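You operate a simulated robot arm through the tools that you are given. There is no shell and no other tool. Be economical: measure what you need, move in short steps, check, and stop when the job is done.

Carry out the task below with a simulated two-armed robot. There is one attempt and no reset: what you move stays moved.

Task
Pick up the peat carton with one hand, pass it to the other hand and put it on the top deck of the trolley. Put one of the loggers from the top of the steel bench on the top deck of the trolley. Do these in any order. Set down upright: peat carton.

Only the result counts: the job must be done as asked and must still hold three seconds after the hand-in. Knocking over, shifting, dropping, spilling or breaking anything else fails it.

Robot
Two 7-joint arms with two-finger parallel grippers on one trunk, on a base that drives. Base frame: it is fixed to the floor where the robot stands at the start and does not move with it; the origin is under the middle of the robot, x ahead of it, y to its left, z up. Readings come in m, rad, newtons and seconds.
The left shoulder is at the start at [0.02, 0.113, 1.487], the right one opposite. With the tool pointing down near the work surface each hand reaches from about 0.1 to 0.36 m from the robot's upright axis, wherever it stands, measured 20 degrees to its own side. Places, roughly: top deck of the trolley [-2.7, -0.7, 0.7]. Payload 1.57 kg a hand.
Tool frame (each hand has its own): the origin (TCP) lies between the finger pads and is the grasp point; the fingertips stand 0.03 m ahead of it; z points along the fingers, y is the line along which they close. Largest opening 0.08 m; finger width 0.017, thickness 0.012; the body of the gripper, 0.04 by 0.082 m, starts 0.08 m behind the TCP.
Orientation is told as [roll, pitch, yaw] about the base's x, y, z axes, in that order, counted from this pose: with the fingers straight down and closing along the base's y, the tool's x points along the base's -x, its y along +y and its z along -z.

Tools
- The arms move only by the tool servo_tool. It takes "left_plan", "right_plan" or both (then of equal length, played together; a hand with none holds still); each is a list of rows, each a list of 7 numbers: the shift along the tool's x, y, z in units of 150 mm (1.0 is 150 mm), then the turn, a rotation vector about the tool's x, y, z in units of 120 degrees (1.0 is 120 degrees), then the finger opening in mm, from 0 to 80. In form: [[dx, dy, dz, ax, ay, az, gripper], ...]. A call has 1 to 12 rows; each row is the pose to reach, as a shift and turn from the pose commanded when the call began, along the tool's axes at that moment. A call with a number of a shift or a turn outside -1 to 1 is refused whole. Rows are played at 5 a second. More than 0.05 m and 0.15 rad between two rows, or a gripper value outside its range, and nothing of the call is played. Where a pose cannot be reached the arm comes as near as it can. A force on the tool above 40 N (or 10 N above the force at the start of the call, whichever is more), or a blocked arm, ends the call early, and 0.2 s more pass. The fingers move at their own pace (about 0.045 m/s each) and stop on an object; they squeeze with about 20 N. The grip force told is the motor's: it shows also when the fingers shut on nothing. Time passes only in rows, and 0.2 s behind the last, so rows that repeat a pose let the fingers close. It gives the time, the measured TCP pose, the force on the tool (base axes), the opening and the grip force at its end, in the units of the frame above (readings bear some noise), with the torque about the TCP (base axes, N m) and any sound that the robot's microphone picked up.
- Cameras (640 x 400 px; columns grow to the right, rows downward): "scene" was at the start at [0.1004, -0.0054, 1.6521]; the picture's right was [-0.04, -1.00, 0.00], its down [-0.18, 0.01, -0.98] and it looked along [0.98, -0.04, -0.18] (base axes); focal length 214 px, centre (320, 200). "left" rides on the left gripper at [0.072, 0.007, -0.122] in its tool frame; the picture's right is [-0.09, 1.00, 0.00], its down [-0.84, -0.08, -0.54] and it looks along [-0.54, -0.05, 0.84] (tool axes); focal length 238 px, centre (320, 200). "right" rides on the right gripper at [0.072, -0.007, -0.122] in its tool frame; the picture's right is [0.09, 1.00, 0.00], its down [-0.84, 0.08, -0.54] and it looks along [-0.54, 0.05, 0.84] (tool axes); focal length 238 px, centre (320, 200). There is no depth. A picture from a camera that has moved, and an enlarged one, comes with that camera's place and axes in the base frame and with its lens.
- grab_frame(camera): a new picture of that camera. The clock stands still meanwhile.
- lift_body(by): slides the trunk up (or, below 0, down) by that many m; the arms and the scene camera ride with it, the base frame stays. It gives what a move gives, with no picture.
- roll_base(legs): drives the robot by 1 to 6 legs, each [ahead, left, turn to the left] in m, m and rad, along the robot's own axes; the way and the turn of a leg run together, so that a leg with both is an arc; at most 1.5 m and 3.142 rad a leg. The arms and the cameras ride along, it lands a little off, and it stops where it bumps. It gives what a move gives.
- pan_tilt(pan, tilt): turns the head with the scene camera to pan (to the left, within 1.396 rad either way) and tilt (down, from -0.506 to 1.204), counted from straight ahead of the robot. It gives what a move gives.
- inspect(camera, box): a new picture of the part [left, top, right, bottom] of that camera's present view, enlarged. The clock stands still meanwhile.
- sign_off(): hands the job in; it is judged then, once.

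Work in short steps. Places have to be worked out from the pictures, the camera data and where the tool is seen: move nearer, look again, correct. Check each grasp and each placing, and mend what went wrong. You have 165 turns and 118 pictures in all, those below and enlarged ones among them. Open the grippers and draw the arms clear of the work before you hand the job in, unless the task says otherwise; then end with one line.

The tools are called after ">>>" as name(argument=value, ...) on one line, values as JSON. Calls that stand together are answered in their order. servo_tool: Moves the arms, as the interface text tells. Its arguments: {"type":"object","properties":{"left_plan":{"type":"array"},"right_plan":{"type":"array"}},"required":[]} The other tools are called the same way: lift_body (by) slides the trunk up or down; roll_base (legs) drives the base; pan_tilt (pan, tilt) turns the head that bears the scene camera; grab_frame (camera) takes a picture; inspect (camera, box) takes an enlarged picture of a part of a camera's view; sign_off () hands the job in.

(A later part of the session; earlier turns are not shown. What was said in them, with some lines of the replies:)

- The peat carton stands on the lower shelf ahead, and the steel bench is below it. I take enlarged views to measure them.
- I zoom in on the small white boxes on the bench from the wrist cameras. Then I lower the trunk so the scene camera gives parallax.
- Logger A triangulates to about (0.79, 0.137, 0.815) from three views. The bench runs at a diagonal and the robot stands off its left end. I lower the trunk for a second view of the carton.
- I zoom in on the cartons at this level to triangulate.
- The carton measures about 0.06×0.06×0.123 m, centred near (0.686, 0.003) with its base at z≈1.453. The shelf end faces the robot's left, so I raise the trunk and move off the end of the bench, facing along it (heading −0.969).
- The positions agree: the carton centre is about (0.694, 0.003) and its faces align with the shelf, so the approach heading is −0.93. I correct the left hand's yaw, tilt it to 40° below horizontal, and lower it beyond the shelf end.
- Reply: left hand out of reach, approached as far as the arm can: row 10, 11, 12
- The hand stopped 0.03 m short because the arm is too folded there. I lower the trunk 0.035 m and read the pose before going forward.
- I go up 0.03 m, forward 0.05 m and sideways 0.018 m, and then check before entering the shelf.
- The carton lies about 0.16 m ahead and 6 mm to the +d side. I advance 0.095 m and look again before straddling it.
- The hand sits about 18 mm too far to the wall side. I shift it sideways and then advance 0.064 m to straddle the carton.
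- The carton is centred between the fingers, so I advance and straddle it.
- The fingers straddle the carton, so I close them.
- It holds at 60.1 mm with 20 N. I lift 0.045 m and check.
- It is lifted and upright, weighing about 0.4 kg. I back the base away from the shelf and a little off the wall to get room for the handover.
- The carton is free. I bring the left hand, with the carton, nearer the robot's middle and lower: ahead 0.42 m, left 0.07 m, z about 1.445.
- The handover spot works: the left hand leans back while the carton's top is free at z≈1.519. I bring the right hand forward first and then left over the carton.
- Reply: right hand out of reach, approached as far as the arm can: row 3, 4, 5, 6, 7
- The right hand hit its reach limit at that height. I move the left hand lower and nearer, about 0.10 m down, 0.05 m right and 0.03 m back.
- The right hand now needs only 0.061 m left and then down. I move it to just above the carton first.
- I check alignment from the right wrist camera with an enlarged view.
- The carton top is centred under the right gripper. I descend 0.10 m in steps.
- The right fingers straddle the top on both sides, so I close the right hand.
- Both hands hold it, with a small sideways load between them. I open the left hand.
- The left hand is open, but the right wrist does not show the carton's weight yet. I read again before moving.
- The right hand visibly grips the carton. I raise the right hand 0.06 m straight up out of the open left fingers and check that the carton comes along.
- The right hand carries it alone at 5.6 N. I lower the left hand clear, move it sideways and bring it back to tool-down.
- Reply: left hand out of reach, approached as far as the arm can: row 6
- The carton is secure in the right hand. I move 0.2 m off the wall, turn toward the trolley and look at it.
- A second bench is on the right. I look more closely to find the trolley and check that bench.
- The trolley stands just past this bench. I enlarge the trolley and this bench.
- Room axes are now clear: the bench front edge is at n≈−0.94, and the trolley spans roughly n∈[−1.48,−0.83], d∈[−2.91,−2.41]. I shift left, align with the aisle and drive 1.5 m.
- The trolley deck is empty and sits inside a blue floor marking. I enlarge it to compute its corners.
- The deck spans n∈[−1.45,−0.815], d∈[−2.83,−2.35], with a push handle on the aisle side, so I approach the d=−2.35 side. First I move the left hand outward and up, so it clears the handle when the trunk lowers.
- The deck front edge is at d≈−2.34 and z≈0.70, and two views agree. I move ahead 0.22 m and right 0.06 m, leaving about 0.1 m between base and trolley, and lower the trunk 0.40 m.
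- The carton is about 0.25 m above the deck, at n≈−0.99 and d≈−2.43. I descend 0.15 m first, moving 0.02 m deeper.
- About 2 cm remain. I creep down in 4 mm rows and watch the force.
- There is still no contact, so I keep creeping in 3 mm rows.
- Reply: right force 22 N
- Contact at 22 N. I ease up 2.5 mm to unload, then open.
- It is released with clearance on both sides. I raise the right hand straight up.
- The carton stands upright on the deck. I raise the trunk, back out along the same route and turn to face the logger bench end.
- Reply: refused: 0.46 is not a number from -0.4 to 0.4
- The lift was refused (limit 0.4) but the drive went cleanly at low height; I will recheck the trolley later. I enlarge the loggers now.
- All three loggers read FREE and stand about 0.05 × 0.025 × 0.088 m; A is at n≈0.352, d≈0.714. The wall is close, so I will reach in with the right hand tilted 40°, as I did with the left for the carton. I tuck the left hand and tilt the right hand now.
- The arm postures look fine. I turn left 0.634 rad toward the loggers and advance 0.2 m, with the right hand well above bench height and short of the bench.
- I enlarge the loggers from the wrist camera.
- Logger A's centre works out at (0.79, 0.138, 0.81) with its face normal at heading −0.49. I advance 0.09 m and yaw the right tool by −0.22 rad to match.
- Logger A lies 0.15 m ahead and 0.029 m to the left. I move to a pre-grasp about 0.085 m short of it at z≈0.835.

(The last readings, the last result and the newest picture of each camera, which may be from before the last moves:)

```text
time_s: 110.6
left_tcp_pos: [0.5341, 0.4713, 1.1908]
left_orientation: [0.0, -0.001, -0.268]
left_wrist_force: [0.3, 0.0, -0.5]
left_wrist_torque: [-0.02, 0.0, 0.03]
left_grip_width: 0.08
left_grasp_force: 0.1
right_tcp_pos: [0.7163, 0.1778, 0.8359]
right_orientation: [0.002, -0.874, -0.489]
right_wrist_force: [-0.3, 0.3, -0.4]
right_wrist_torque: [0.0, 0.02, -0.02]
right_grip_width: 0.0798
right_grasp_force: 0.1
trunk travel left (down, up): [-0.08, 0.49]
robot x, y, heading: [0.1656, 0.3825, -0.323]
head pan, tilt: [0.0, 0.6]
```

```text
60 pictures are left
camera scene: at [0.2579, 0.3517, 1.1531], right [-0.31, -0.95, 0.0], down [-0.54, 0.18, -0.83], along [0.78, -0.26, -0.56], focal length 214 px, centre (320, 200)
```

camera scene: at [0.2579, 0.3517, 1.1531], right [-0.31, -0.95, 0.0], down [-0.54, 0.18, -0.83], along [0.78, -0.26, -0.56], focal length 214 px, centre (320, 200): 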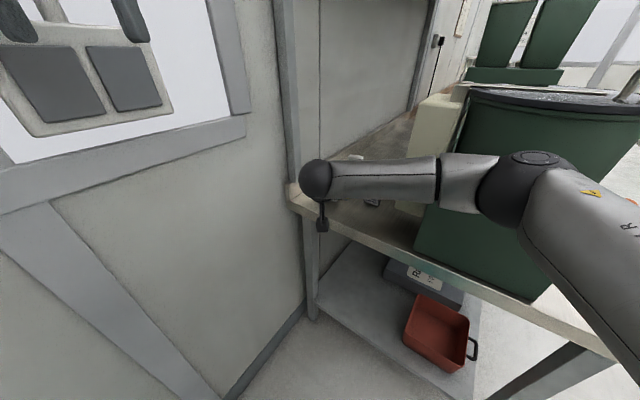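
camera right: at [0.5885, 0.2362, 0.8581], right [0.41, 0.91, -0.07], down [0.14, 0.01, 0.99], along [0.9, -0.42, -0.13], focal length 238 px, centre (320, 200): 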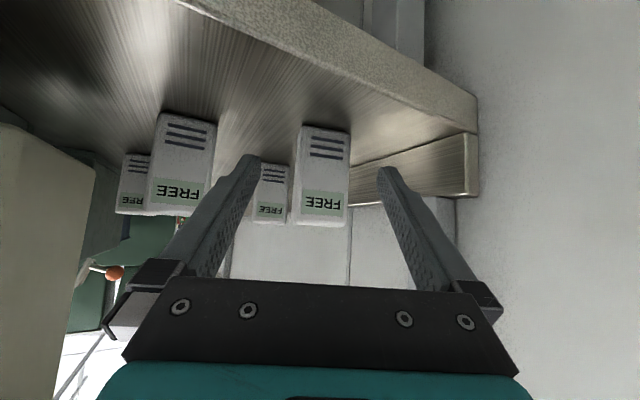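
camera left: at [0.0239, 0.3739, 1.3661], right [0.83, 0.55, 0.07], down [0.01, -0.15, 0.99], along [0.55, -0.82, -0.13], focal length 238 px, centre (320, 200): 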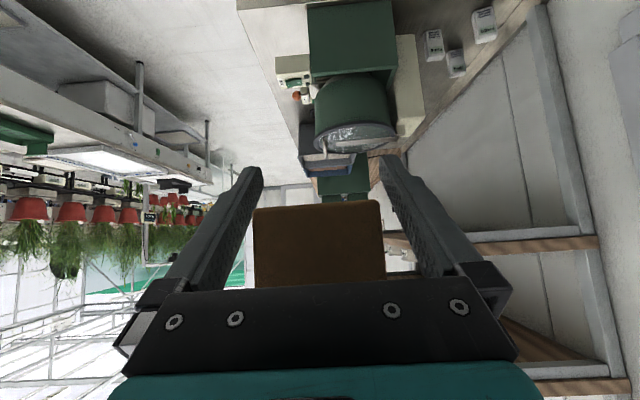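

The logger is centred between the fingers. I advance 0.085 m while dropping 0.02 m to straddle it.

>>> servo_tool(right_plan=[[-0.086, 0.02, 0.175, 0, 0, 0, 80], [-0.171, 0.02, 0.35, 0, 0, 0, 80], [-0.257, 0.02, 0.524, 0, 0, 0, 80], [-0.257, 0.02, 0.524, 0, 0, 0, 80]])

>>> grab_frame(camera="right")

```text
time_s: 111.6
left_tcp_pos: [0.5349, 0.4707, 1.1898]
left_orientation: [0.0, -0.001, -0.27]
left_wrist_force: [0.2, -0.5, 0.0]
left_wrist_torque: [0.02, -0.01, 0.0]
left_grip_width: 0.08
left_grasp_force: 0.1
right_tcp_pos: [0.7938, 0.1409, 0.8157]
right_orientation: [0.002, -0.871, -0.49]
right_wrist_force: [-0.3, -0.2, -0.2]
right_wrist_torque: [-0.01, 0.02, 0.01]
right_grip_width: 0.0802
right_grasp_force: 0.0
trunk travel left (down, up): [-0.08, 0.49]
robot x, y, heading: [0.1669, 0.3853, -0.321]
head pan, tilt: [0.0, 0.6]
```

```text
59 pictures are left
camera right: at [0.6652, 0.1995, 0.8379], right [0.41, 0.91, -0.07], down [0.14, 0.01, 0.99], along [0.9, -0.42, -0.13], focal length 238 px, centre (320, 200)
```

right: 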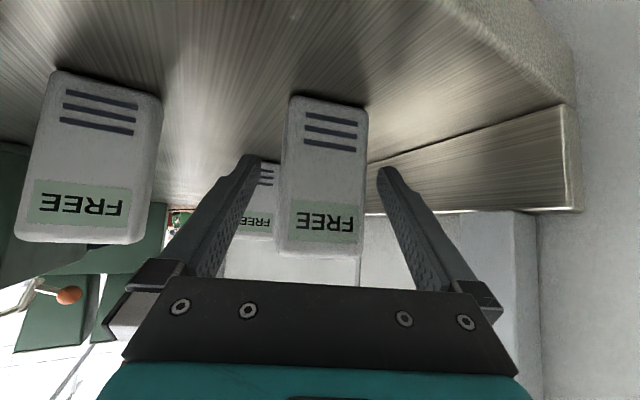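

The fingers straddle the logger with the TCP near its front face. I advance 8 mm more and close.

>>> servo_tool(right_plan=[[-0.035, 0, 0.042, 0, 0, 0, 80], [-0.035, 0, 0.042, 0, 0, 0, 60], [-0.035, 0, 0.042, 0, 0, 0, 40], [-0.035, 0, 0.042, 0, 0, 0, 30], [-0.035, 0, 0.042, 0, 0, 0, 30]])

>>> grab_frame(camera="right")

```text
time_s: 112.8
left_tcp_pos: [0.5347, 0.4716, 1.19]
left_orientation: [0.001, 0.002, -0.269]
left_wrist_force: [0.7, 0.5, -0.2]
left_wrist_torque: [0.0, 0.01, 0.02]
left_grip_width: 0.08
left_grasp_force: 0.1
right_tcp_pos: [0.8001, 0.1367, 0.8161]
right_orientation: [0.001, -0.873, -0.49]
right_wrist_force: [0.1, -0.6, 1.0]
right_wrist_torque: [-0.06, -0.02, 0.03]
right_grip_width: 0.0548
right_grasp_force: 20.3
trunk travel left (down, up): [-0.08, 0.49]
robot x, y, heading: [0.1645, 0.385, -0.319]
head pan, tilt: [0.0, 0.6]
```

```text
58 pictures are left
camera right: at [0.6719, 0.1959, 0.8383], right [0.41, 0.91, -0.07], down [0.14, 0.01, 0.99], along [0.9, -0.42, -0.13], focal length 238 px, centre (320, 200)
```

right: 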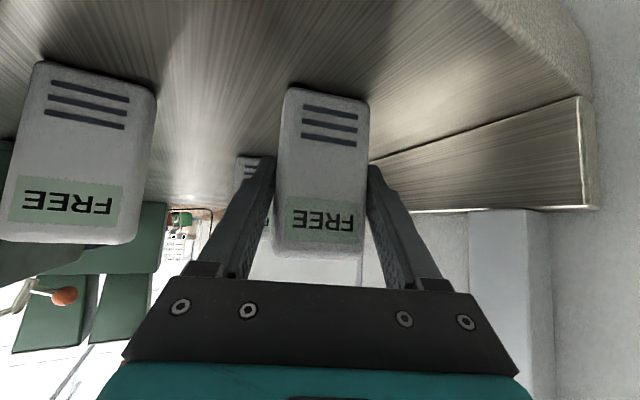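

It is gripped at 54.8 mm. I lift it 0.10 m straight up.

>>> servo_tool(right_plan=[[-0.1, 0, -0.084, 0, 0, 0, 30], [-0.2, 0, -0.168, 0, 0, 0, 30], [-0.35, 0, -0.294, 0, 0, 0, 30], [-0.51, 0, -0.429, 0, 0, 0, 30], [-0.51, 0, -0.429, 0, 0, 0, 30]])

>>> grab_frame(camera="right")

```text
time_s: 114.0
left_tcp_pos: [0.5337, 0.4704, 1.1906]
left_orientation: [0.0, 0.0, -0.269]
left_wrist_force: [-0.2, 0.3, -1.1]
left_wrist_torque: [-0.02, -0.01, 0.0]
left_grip_width: 0.08
left_grasp_force: 0.0
right_tcp_pos: [0.7988, 0.1375, 0.9129]
right_orientation: [0.001, -0.873, -0.486]
right_wrist_force: [0.8, -0.6, -1.0]
right_wrist_torque: [0.03, 0.0, 0.01]
right_grip_width: 0.0547
right_grasp_force: 20.9
trunk travel left (down, up): [-0.08, 0.49]
robot x, y, heading: [0.1712, 0.3841, -0.322]
head pan, tilt: [0.0, 0.6]
```

```text
57 pictures are left
camera right: at [0.6708, 0.1963, 0.9361], right [0.41, 0.91, -0.07], down [0.14, 0.01, 0.99], along [0.9, -0.42, -0.13], focal length 238 px, centre (320, 200)
```

right: 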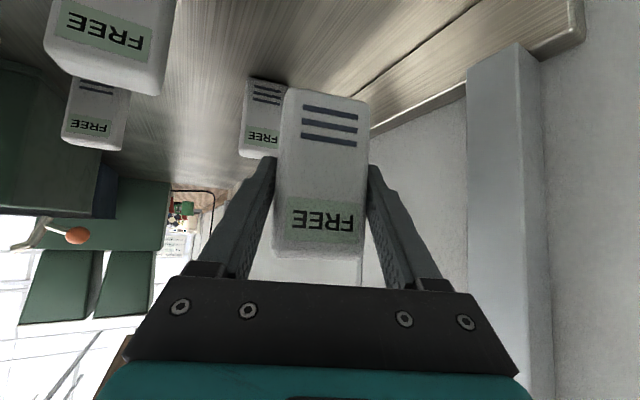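

The logger is in hand. I back away, turn toward the trolley along the known route and check the trolley.

>>> roll_base(legs=[[-0.4, 0, 0], [0, 0, -0.6]])

>>> servo_tool(right_plan=[[0.1, 0, -0.12, 0, 0, 0, 30], [0.2, 0, -0.24, 0, 0, 0, 30], [0.3, 0, -0.36, 0, 0, 0, 30], [0.4, 0, -0.48, 0, 0, 0, 30]])

>>> roll_base(legs=[[0, 0, -1.58]])

```text
time_s: 118.2
left_tcp_pos: [0.1326, 0.3736, 1.1902]
left_orientation: [0.0, 0.001, -0.88]
left_wrist_force: [0.0, 0.6, 0.4]
left_wrist_torque: [-0.02, -0.02, 0.03]
left_grip_width: 0.0799
left_grasp_force: 0.1
right_tcp_pos: [0.1578, -0.0517, 0.9139]
right_orientation: [0.0, -0.872, -1.102]
right_wrist_force: [0.3, -0.4, -0.3]
right_wrist_torque: [-0.02, -0.02, 0.0]
right_grip_width: 0.0539
right_grasp_force: 19.9
trunk travel left (down, up): [-0.08, 0.49]
robot x, y, heading: [-0.2201, 0.5145, -0.927]
head pan, tilt: [0.0, 0.6]
```

```text
time_s: 119.2
left_tcp_pos: [0.1339, 0.3738, 1.1902]
left_orientation: [0.001, 0.0, -0.88]
left_wrist_force: [0.7, 0.2, 0.0]
left_wrist_torque: [0.03, -0.01, 0.02]
left_grip_width: 0.0802
left_grasp_force: 0.1
right_tcp_pos: [0.1153, 0.0323, 0.9152]
right_orientation: [0.001, -0.87, -1.099]
right_wrist_force: [0.9, -0.9, -1.2]
right_wrist_torque: [0.0, -0.01, 0.0]
right_grip_width: 0.0541
right_grasp_force: 19.7
trunk travel left (down, up): [-0.08, 0.49]
robot x, y, heading: [-0.2154, 0.5149, -0.933]
head pan, tilt: [0.0, 0.6]
```

```text
time_s: 123.3
left_tcp_pos: [-0.343, 0.1569, 1.1908]
left_orientation: [0.0, 0.0, -2.413]
left_wrist_force: [-0.4, -0.5, -0.3]
left_wrist_torque: [0.02, 0.0, -0.01]
left_grip_width: 0.0801
left_grasp_force: 0.0
right_tcp_pos: [-0.6863, 0.1612, 0.9146]
right_orientation: [0.003, -0.872, -2.632]
right_wrist_force: [-0.2, -0.3, -0.2]
right_wrist_torque: [0.0, 0.0, 0.01]
right_grip_width: 0.0535
right_grasp_force: 20.0
trunk travel left (down, up): [-0.08, 0.49]
robot x, y, heading: [-0.2192, 0.5134, -2.465]
head pan, tilt: [0.0, 0.6]
```

The grip width is drifting down slightly (54.8→53.5 mm), so I check the logger in the hand.

>>> grab_frame(camera="right")

>>> grab_frame(camera="scene")

```text
56 pictures are left
camera right: at [-0.5687, 0.2337, 0.9371], right [0.54, -0.84, -0.07], down [-0.07, -0.13, 0.99], along [-0.84, -0.53, -0.13], focal length 238 px, centre (320, 200)
```

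right: 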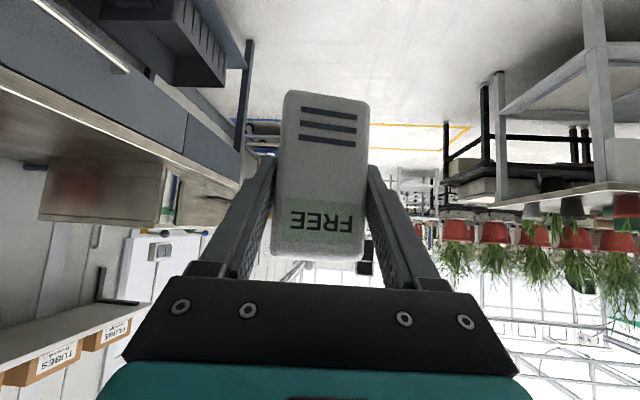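

```text
55 pictures are left
camera scene: at [-0.2965, 0.4496, 1.1531], right [-0.63, 0.78, 0.0], down [0.44, 0.35, -0.83], along [-0.64, -0.52, -0.56], focal length 214 px, centre (320, 200)
```

scene: 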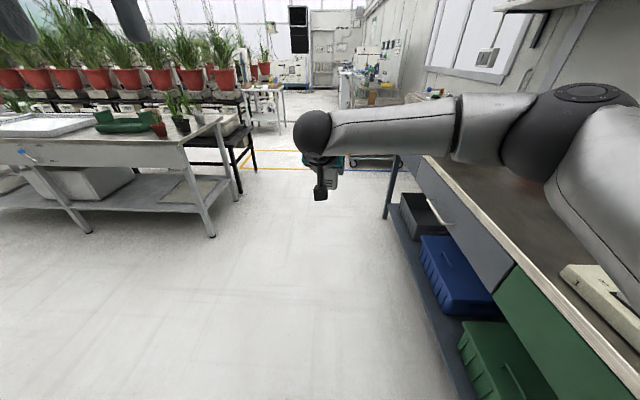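

The logger is firmly held. I drive along the aisle to the trolley front, as before.

>>> roll_base(legs=[[0, 0.12, -0.033], [1.0, 0, 0], [0.85, 0, 0]])

>>> roll_base(legs=[[0, -0.5, 0]])

>>> grab_frame(camera="scene")

```text
time_s: 133.5
left_tcp_pos: [-1.734, -1.0915, 1.1893]
left_orientation: [-0.002, 0.0, -2.419]
left_wrist_force: [1.1, 0.5, -0.4]
left_wrist_torque: [-0.01, -0.04, -0.02]
left_grip_width: 0.08
left_grasp_force: 0.0
right_tcp_pos: [-2.0759, -1.0863, 0.9138]
right_orientation: [0.003, -0.872, -2.638]
right_wrist_force: [-1.0, -0.5, -0.2]
right_wrist_torque: [-0.02, 0.0, 0.0]
right_grip_width: 0.0521
right_grasp_force: 19.8
trunk travel left (down, up): [-0.08, 0.49]
robot x, y, heading: [-1.6051, -0.735, -2.469]
head pan, tilt: [0.0, 0.6]
```

```text
time_s: 135.9
left_tcp_pos: [-1.9834, -0.7748, 1.1901]
left_orientation: [0.0, -0.002, -2.435]
left_wrist_force: [0.1, -0.1, -0.2]
left_wrist_torque: [0.0, -0.01, 0.0]
left_grip_width: 0.0803
left_grasp_force: 0.1
right_tcp_pos: [-2.3088, -0.7746, 0.9119]
right_orientation: [0.027, -0.864, -2.624]
right_wrist_force: [0.1, -0.6, -0.9]
right_wrist_torque: [0.0, -0.02, -0.03]
right_grip_width: 0.0521
right_grasp_force: 12.7
trunk travel left (down, up): [-0.08, 0.49]
robot x, y, heading: [-1.8497, -0.4235, -2.489]
head pan, tilt: [0.0, 0.6]
stopped in leg 1: the force on the tool passed its limit at 46 N (the readings are from after the stop); the commanded pose is now the measured one
```

```text
54 pictures are left
camera scene: at [-1.9302, -0.4842, 1.1532], right [-0.61, 0.79, 0.0], down [0.45, 0.34, -0.83], along [-0.65, -0.5, -0.56], focal length 214 px, centre (320, 200)
```

scene: 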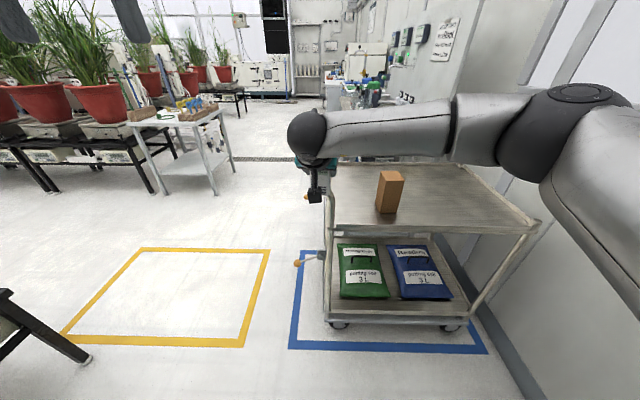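

The right hand touched the trolley's handle from the side while strafing. I back off immediately and check everything.

>>> roll_base(legs=[[0, 0.12, 0]])

>>> grab_frame(camera="scene")

>>> grab_frame(camera="right")

```text
time_s: 137.2
left_tcp_pos: [-1.9121, -0.8721, 1.1905]
left_orientation: [-0.001, 0.001, -2.437]
left_wrist_force: [-0.1, -0.3, 0.0]
left_wrist_torque: [0.0, -0.01, 0.0]
left_grip_width: 0.0798
left_grasp_force: 0.0
right_tcp_pos: [-2.2375, -0.8698, 0.9136]
right_orientation: [0.026, -0.863, -2.625]
right_wrist_force: [-0.6, -0.1, -1.5]
right_wrist_torque: [0.03, 0.03, 0.0]
right_grip_width: 0.0517
right_grasp_force: 19.6
trunk travel left (down, up): [-0.08, 0.49]
robot x, y, heading: [-1.7779, -0.5154, -2.492]
head pan, tilt: [0.0, 0.6]
```

```text
53 pictures are left
camera scene: at [-1.8576, -0.5791, 1.1531], right [-0.61, 0.79, 0.0], down [0.45, 0.34, -0.83], along [-0.65, -0.5, -0.56], focal length 214 px, centre (320, 200)
```

scene: 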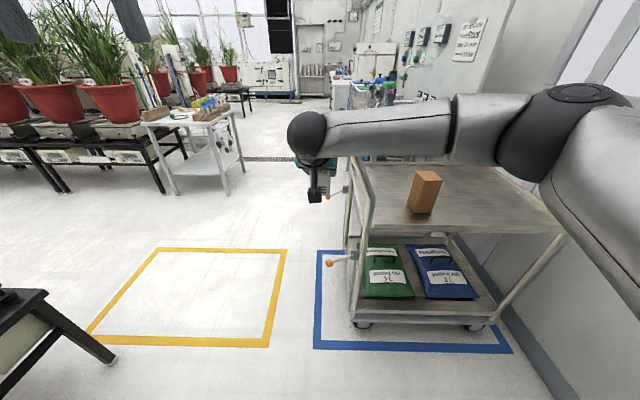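

```text
52 pictures are left
camera right: at [-2.1226, -0.7931, 0.9364], right [0.56, -0.83, -0.05], down [-0.08, -0.12, 0.99], along [-0.82, -0.55, -0.14], focal length 238 px, centre (320, 200)
```

right: 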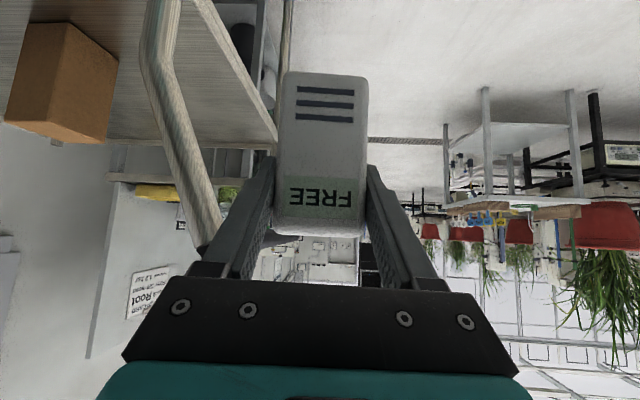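

I enlarge the trolley to check whether it shifted relative to its floor marking.

>>> inspect(camera="scene", box=[300, 140, 580, 370])

```text
1.74 times, centred on (440, 255) of scene
camera zoom: at [-1.8576, -0.5791, 1.1531], right [-0.61, 0.79, 0.0], down [0.45, 0.34, -0.83], along [-0.65, -0.5, -0.56], focal length 373 px, centre (111, 104)
```

zoom: 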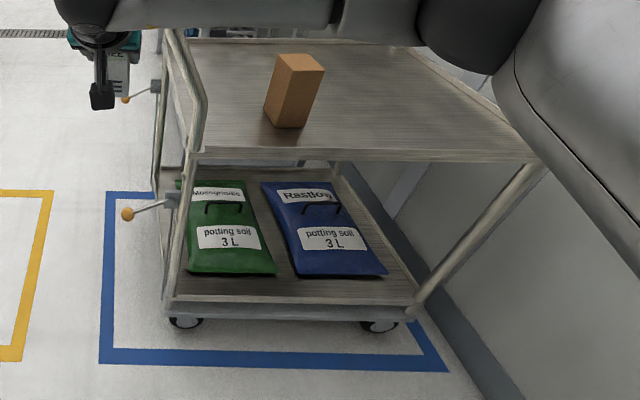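

The trolley corners, wheels and carton are all unmoved within about 1 cm. I raise the trunk 0.35 m so the hand clears the handle, then strafe right 0.37 m.

>>> lift_body(by=0.35)

>>> servo_tool(right_plan=[[0, -0.2, 0, 0, 0, 0, 30], [0, -0.4, 0, 0, 0, 0, 30], [0, -0.65, 0, 0, 0, 0, 30]])

>>> roll_base(legs=[[0, -0.37, 0]])

>>> grab_frame(camera="scene")

>>> grab_frame(camera="right")

```text
time_s: 140.6
left_tcp_pos: [-1.9122, -0.8703, 1.5401]
left_orientation: [-0.001, 0.002, -2.436]
left_wrist_force: [0.0, -0.1, -0.1]
left_wrist_torque: [0.0, 0.04, -0.01]
left_grip_width: 0.08
left_grasp_force: 0.1
right_tcp_pos: [-2.2372, -0.87, 1.2628]
right_orientation: [0.028, -0.862, -2.628]
right_wrist_force: [-0.2, 0.4, -0.7]
right_wrist_torque: [-0.02, -0.02, 0.0]
right_grip_width: 0.0516
right_grasp_force: 19.8
trunk travel left (down, up): [-0.43, 0.14]
robot x, y, heading: [-1.7774, -0.516, -2.484]
head pan, tilt: [0.0, 0.6]
```

```text
time_s: 141.4
left_tcp_pos: [-1.9119, -0.8674, 1.5404]
left_orientation: [0.003, 0.0, -2.437]
left_wrist_force: [-0.8, 0.7, -0.6]
left_wrist_torque: [-0.08, 0.01, -0.01]
left_grip_width: 0.08
left_grasp_force: 0.1
right_tcp_pos: [-2.2892, -0.7847, 1.2588]
right_orientation: [0.029, -0.862, -2.629]
right_wrist_force: [1.3, -0.1, -0.5]
right_wrist_torque: [0.0, 0.0, 0.02]
right_grip_width: 0.0518
right_grasp_force: 19.9
trunk travel left (down, up): [-0.43, 0.14]
robot x, y, heading: [-1.7796, -0.5172, -2.486]
head pan, tilt: [0.0, 0.6]
```

```text
time_s: 143.7
left_tcp_pos: [-2.1398, -0.5738, 1.5402]
left_orientation: [0.0, 0.001, -2.44]
left_wrist_force: [-0.1, -0.7, -0.5]
left_wrist_torque: [0.0, -0.04, -0.01]
left_grip_width: 0.0801
left_grasp_force: 0.2
right_tcp_pos: [-2.5151, -0.4879, 1.2585]
right_orientation: [0.028, -0.863, -2.631]
right_wrist_force: [0.1, 0.5, 0.1]
right_wrist_torque: [-0.02, -0.05, 0.01]
right_grip_width: 0.0515
right_grasp_force: 20.0
trunk travel left (down, up): [-0.43, 0.14]
robot x, y, heading: [-2.0036, -0.2222, -2.488]
head pan, tilt: [0.0, 0.6]
```

```text
50 pictures are left
camera scene: at [-2.0836, -0.2834, 1.5031], right [-0.61, 0.8, 0.0], down [0.45, 0.34, -0.83], along [-0.66, -0.5, -0.56], focal length 214 px, centre (320, 200)
```

scene: 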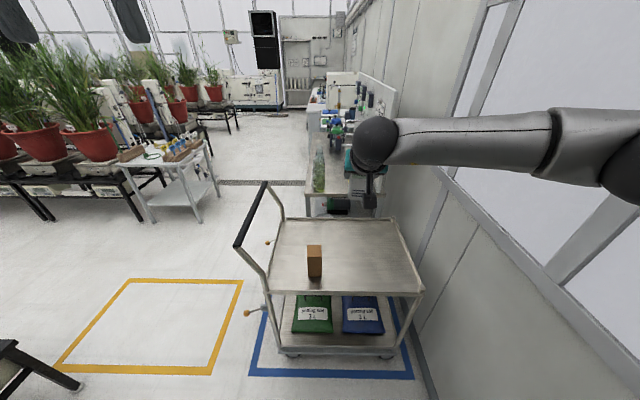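

```text
49 pictures are left
camera right: at [-2.3995, -0.4114, 1.2821], right [0.56, -0.83, -0.05], down [-0.08, -0.12, 0.99], along [-0.83, -0.55, -0.14], focal length 238 px, centre (320, 200)
```

right: 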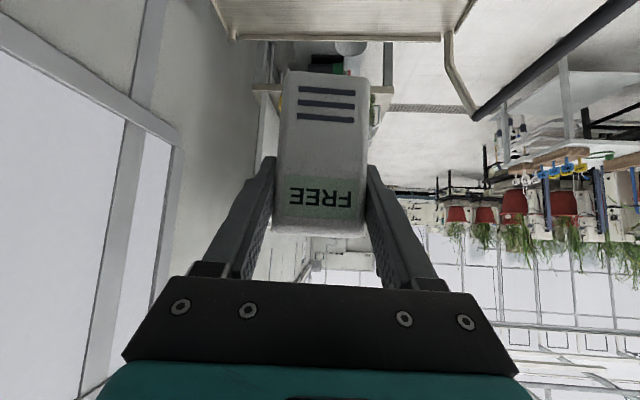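

The hand is over the deck side, right of the carton. I move ahead 0.14 m and lower the trunk 0.35 m.

>>> roll_base(legs=[[0.145, 0, 0]])

>>> lift_body(by=-0.35)

>>> grab_frame(camera="scene")

>>> grab_frame(camera="right")

```text
time_s: 145.1
left_tcp_pos: [-2.2561, -0.6642, 1.5396]
left_orientation: [0.0, 0.001, -2.442]
left_wrist_force: [-0.5, -0.1, -0.9]
left_wrist_torque: [0.02, -0.05, -0.01]
left_grip_width: 0.0801
left_grasp_force: 0.0
right_tcp_pos: [-2.631, -0.5761, 1.2581]
right_orientation: [0.026, -0.861, -2.63]
right_wrist_force: [-0.3, -0.7, -0.8]
right_wrist_torque: [0.0, 0.0, -0.03]
right_grip_width: 0.0518
right_grasp_force: 20.2
trunk travel left (down, up): [-0.43, 0.14]
robot x, y, heading: [-2.1196, -0.3106, -2.493]
head pan, tilt: [0.0, 0.6]
```

```text
time_s: 148.5
left_tcp_pos: [-2.2554, -0.664, 1.1915]
left_orientation: [-0.004, -0.001, -2.443]
left_wrist_force: [-0.2, -0.2, -0.6]
left_wrist_torque: [0.02, -0.03, 0.0]
left_grip_width: 0.0798
left_grasp_force: 0.0
right_tcp_pos: [-2.6303, -0.5759, 0.9092]
right_orientation: [0.029, -0.862, -2.629]
right_wrist_force: [-0.5, 0.2, 0.1]
right_wrist_torque: [0.01, -0.02, 0.02]
right_grip_width: 0.0518
right_grasp_force: 19.8
trunk travel left (down, up): [-0.08, 0.49]
robot x, y, heading: [-2.119, -0.312, -2.488]
head pan, tilt: [0.0, 0.6]
```

```text
48 pictures are left
camera scene: at [-2.1997, -0.3721, 1.1532], right [-0.6, 0.8, 0.0], down [0.45, 0.34, -0.83], along [-0.66, -0.5, -0.56], focal length 214 px, centre (320, 200)
```

scene: 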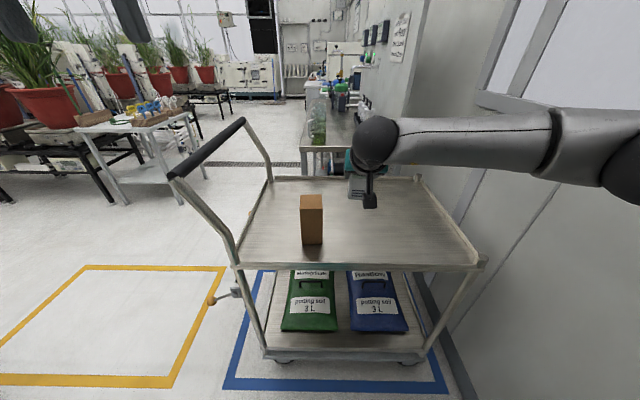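

```text
47 pictures are left
camera right: at [-2.5157, -0.4997, 0.9323], right [0.56, -0.83, -0.05], down [-0.08, -0.12, 0.99], along [-0.83, -0.55, -0.14], focal length 238 px, centre (320, 200)
```

right: 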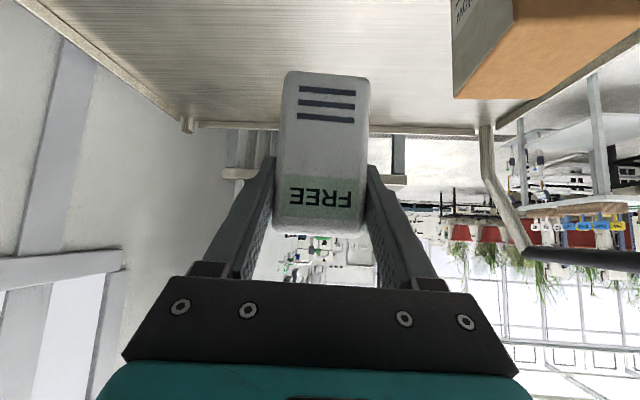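

The trolley corners are unchanged, and the logger hangs over the deck at n≈−1.12, d≈−2.45. I lower 0.125 m, then creep.

>>> servo_tool(right_plan=[[0.16, 0, 0.134, 0, 0, 0, 30], [0.32, 0, 0.268, 0, 0, 0, 30], [0.48, 0, 0.402, 0, 0, 0, 30], [0.58, 0, 0.487, 0, 0, 0, 30], [0.638, 0, 0.536, 0, 0, 0, 30], [0.638, 0, 0.536, 0, 0, 0, 30]])

>>> grab_frame(camera="right")

```text
time_s: 149.9
left_tcp_pos: [-2.2555, -0.6632, 1.1899]
left_orientation: [0.0, 0.003, -2.442]
left_wrist_force: [0.4, -0.2, 0.2]
left_wrist_torque: [-0.03, -0.03, -0.02]
left_grip_width: 0.08
left_grasp_force: 0.0
right_tcp_pos: [-2.6268, -0.5761, 0.7823]
right_orientation: [0.028, -0.862, -2.631]
right_wrist_force: [0.0, 0.1, 0.4]
right_wrist_torque: [-0.01, 0.0, 0.02]
right_grip_width: 0.0516
right_grasp_force: 20.1
trunk travel left (down, up): [-0.08, 0.49]
robot x, y, heading: [-2.1208, -0.3093, -2.492]
head pan, tilt: [0.0, 0.6]
```

```text
46 pictures are left
camera right: at [-2.5131, -0.4993, 0.8066], right [0.56, -0.83, -0.05], down [-0.08, -0.12, 0.99], along [-0.83, -0.55, -0.14], focal length 238 px, centre (320, 200)
```

right: 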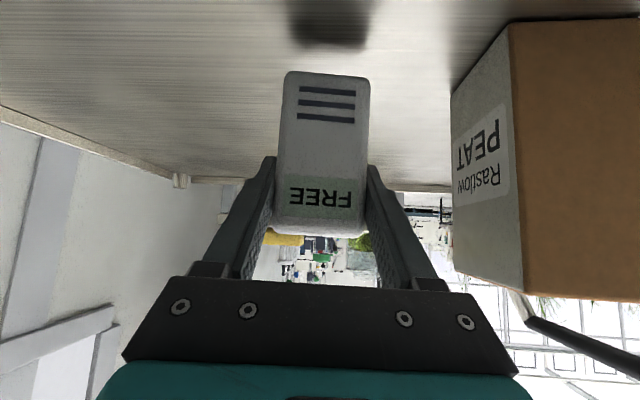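

I creep down in 3 mm rows to find contact.

>>> servo_tool(right_plan=[[0.016, 0, 0.013, 0, 0, 0, 30], [0.032, 0, 0.026, 0, 0, 0, 30], [0.048, 0, 0.039, 0, 0, 0, 30], [0.064, 0, 0.052, 0, 0, 0, 30], [0.08, 0, 0.065, 0, 0, 0, 30], [0.08, 0, 0.065, 0, 0, 0, 30]])

>>> grab_frame(camera="right")

```text
time_s: 151.3
left_tcp_pos: [-2.2556, -0.6629, 1.1896]
left_orientation: [-0.001, -0.001, -2.443]
left_wrist_force: [0.2, 0.3, -0.9]
left_wrist_torque: [0.01, 0.02, 0.04]
left_grip_width: 0.0802
left_grasp_force: 0.0
right_tcp_pos: [-2.6278, -0.5784, 0.7685]
right_orientation: [0.028, -0.865, -2.632]
right_wrist_force: [-0.1, 0.1, 1.2]
right_wrist_torque: [0.07, 0.09, 0.06]
right_grip_width: 0.0516
right_grasp_force: 19.7
trunk travel left (down, up): [-0.08, 0.49]
robot x, y, heading: [-2.1191, -0.3076, -2.491]
head pan, tilt: [0.0, 0.6]
```

```text
45 pictures are left
camera right: at [-2.5133, -0.501, 0.7921], right [0.56, -0.83, -0.05], down [-0.08, -0.12, 0.99], along [-0.83, -0.55, -0.13], focal length 238 px, centre (320, 200)
```

right: 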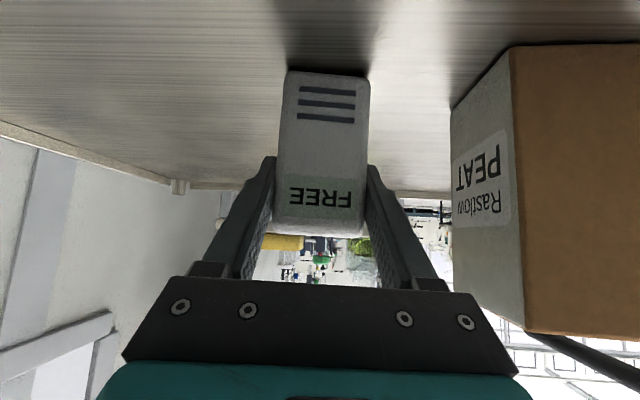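

It is almost touching. I take three 1.5 mm rows more.

>>> servo_tool(right_plan=[[0.008, 0, 0.0065, 0, 0, 0, 30], [0.016, 0, 0.013, 0, 0, 0, 30], [0.022, 0, 0.018, 0, 0, 0, 30], [0.022, 0, 0.018, 0, 0, 0, 30]])

```text
time_s: 152.3
left_tcp_pos: [-2.2536, -0.661, 1.1899]
left_orientation: [-0.002, 0.0, -2.442]
left_wrist_force: [0.5, -0.6, 0.2]
left_wrist_torque: [0.03, 0.02, 0.03]
left_grip_width: 0.08
left_grasp_force: 0.0
right_tcp_pos: [-2.6275, -0.5773, 0.7681]
right_orientation: [0.029, -0.869, -2.631]
right_wrist_force: [-1.5, -0.2, 18.4]
right_wrist_torque: [0.24, 0.46, 0.02]
right_grip_width: 0.0519
right_grasp_force: 20.3
trunk travel left (down, up): [-0.08, 0.49]
robot x, y, heading: [-2.1175, -0.3114, -2.494]
head pan, tilt: [0.0, 0.6]
```

Contact at 18 N. I ease up about 2.5 mm and open.

>>> servo_tool(right_plan=[[-0.014, 0, -0.011, 0, 0, 0, 30], [-0.014, 0, -0.011, 0, 0, 0, 30]])

>>> servo_tool(right_plan=[[0, 0, 0, 0, 0, 0, 60], [0, 0, 0, 0, 0, 0, 80], [0, 0, 0, 0, 0, 0, 80], [0, 0, 0, 0, 0, 0, 80]])

>>> grab_frame(camera="right")

```text
time_s: 152.9
left_tcp_pos: [-2.2544, -0.6621, 1.1899]
left_orientation: [-0.001, 0.001, -2.443]
left_wrist_force: [-0.4, 0.7, 0.2]
left_wrist_torque: [-0.03, 0.03, -0.03]
left_grip_width: 0.0801
left_grasp_force: 0.0
right_tcp_pos: [-2.6277, -0.5776, 0.7684]
right_orientation: [0.027, -0.864, -2.63]
right_wrist_force: [-0.6, -1.7, 16.1]
right_wrist_torque: [0.09, 0.44, 0.05]
right_grip_width: 0.0515
right_grasp_force: 20.2
trunk travel left (down, up): [-0.08, 0.49]
robot x, y, heading: [-2.1198, -0.3133, -2.492]
head pan, tilt: [0.0, 0.6]
```

```text
time_s: 153.9
left_tcp_pos: [-2.2549, -0.6626, 1.1898]
left_orientation: [-0.002, 0.0, -2.44]
left_wrist_force: [-0.1, 1.3, 0.2]
left_wrist_torque: [0.0, 0.01, 0.01]
left_grip_width: 0.0798
left_grasp_force: 0.1
right_tcp_pos: [-2.6281, -0.5775, 0.7662]
right_orientation: [0.029, -0.862, -2.631]
right_wrist_force: [0.3, 0.3, 0.4]
right_wrist_torque: [0.02, -0.02, -0.01]
right_grip_width: 0.08
right_grasp_force: 0.0
trunk travel left (down, up): [-0.08, 0.49]
robot x, y, heading: [-2.1183, -0.3129, -2.493]
head pan, tilt: [0.0, 0.6]
```

```text
44 pictures are left
camera right: at [-2.513, -0.501, 0.7901], right [0.56, -0.83, -0.05], down [-0.08, -0.12, 0.99], along [-0.83, -0.55, -0.14], focal length 238 px, centre (320, 200)
```

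right: 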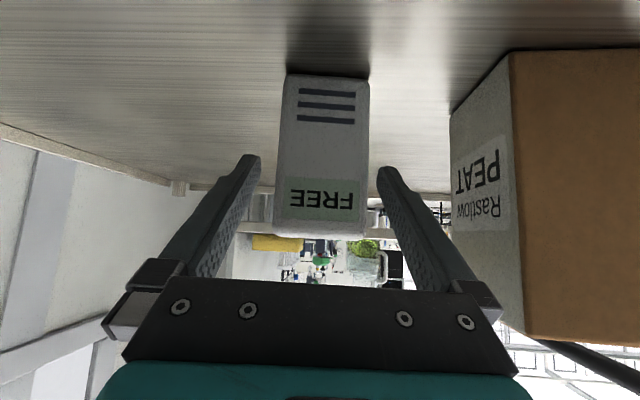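

The logger stands on its own. I withdraw straight back along the fingers, then up.

>>> servo_tool(right_plan=[[0, 0, -0.15, 0, 0, 0, 80], [0, 0, -0.3, 0, 0, 0, 80], [0, 0, -0.5, 0, 0, 0, 80], [0, 0, -0.7, 0, 0, 0, 80], [-0.25, 0, -0.9, 0, 0, 0, 80], [-0.5, 0, -1.0, 0, 0, 0, 80]])

>>> roll_base(legs=[[-0.25, 0, 0]])

>>> grab_frame(camera="scene")

>>> grab_frame(camera="right")

```text
time_s: 155.3
left_tcp_pos: [-2.2559, -0.6635, 1.1895]
left_orientation: [-0.003, 0.001, -2.44]
left_wrist_force: [-0.6, -0.1, -0.3]
left_wrist_torque: [-0.02, 0.01, -0.03]
left_grip_width: 0.08
left_grasp_force: 0.0
right_tcp_pos: [-2.5744, -0.5389, 0.9179]
right_orientation: [0.025, -0.863, -2.63]
right_wrist_force: [-0.5, 0.0, -0.1]
right_wrist_torque: [-0.01, -0.01, 0.01]
right_grip_width: 0.0801
right_grasp_force: 0.1
trunk travel left (down, up): [-0.08, 0.49]
robot x, y, heading: [-2.1187, -0.3085, -2.489]
head pan, tilt: [0.0, 0.6]
```

```text
time_s: 157.2
left_tcp_pos: [-2.0536, -0.5082, 1.189]
left_orientation: [-0.002, -0.001, -2.443]
left_wrist_force: [1.3, -0.2, -1.0]
left_wrist_torque: [-0.02, 0.0, -0.02]
left_grip_width: 0.0798
left_grasp_force: 0.0
right_tcp_pos: [-2.3718, -0.3836, 0.9194]
right_orientation: [0.027, -0.861, -2.632]
right_wrist_force: [0.9, 0.2, 0.0]
right_wrist_torque: [0.01, 0.03, 0.01]
right_grip_width: 0.08
right_grasp_force: 0.1
trunk travel left (down, up): [-0.08, 0.49]
robot x, y, heading: [-1.9151, -0.158, -2.496]
head pan, tilt: [0.0, 0.6]
```

```text
43 pictures are left
camera scene: at [-1.9972, -0.2185, 1.1532], right [-0.6, 0.8, 0.0], down [0.45, 0.34, -0.83], along [-0.66, -0.5, -0.56], focal length 214 px, centre (320, 200)
```

scene: 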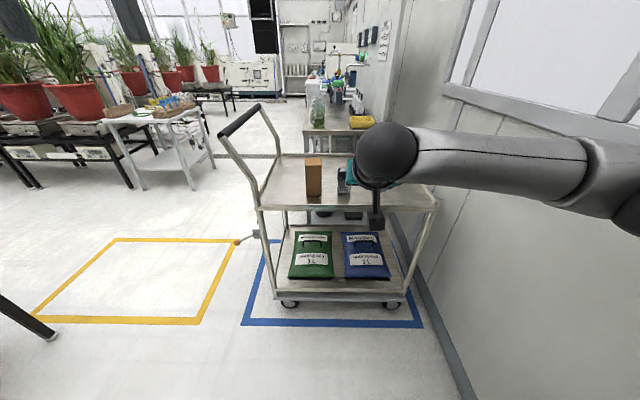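

```text
42 pictures are left
camera right: at [-2.2566, -0.3084, 0.9423], right [0.56, -0.83, -0.05], down [-0.08, -0.12, 0.99], along [-0.83, -0.55, -0.14], focal length 238 px, centre (320, 200)
```

right: 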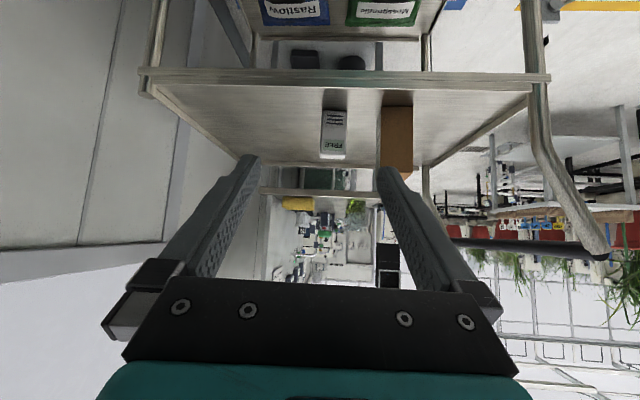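

Both the peat carton and the logger stand upright on the trolley's top deck. The grippers are open and the arms are clear, so I hand in.

>>> sign_off()

```text
The job is handed in.
```

I handed the job in: the peat carton stands upright on the trolley's top deck, passed from the left hand to the right, with one FREE logger from the bench beside it. On the way there the right hand bumped the trolley handle (46 N), but in the pictures afterwards the trolley and carton had not moved by more than about 1 cm.
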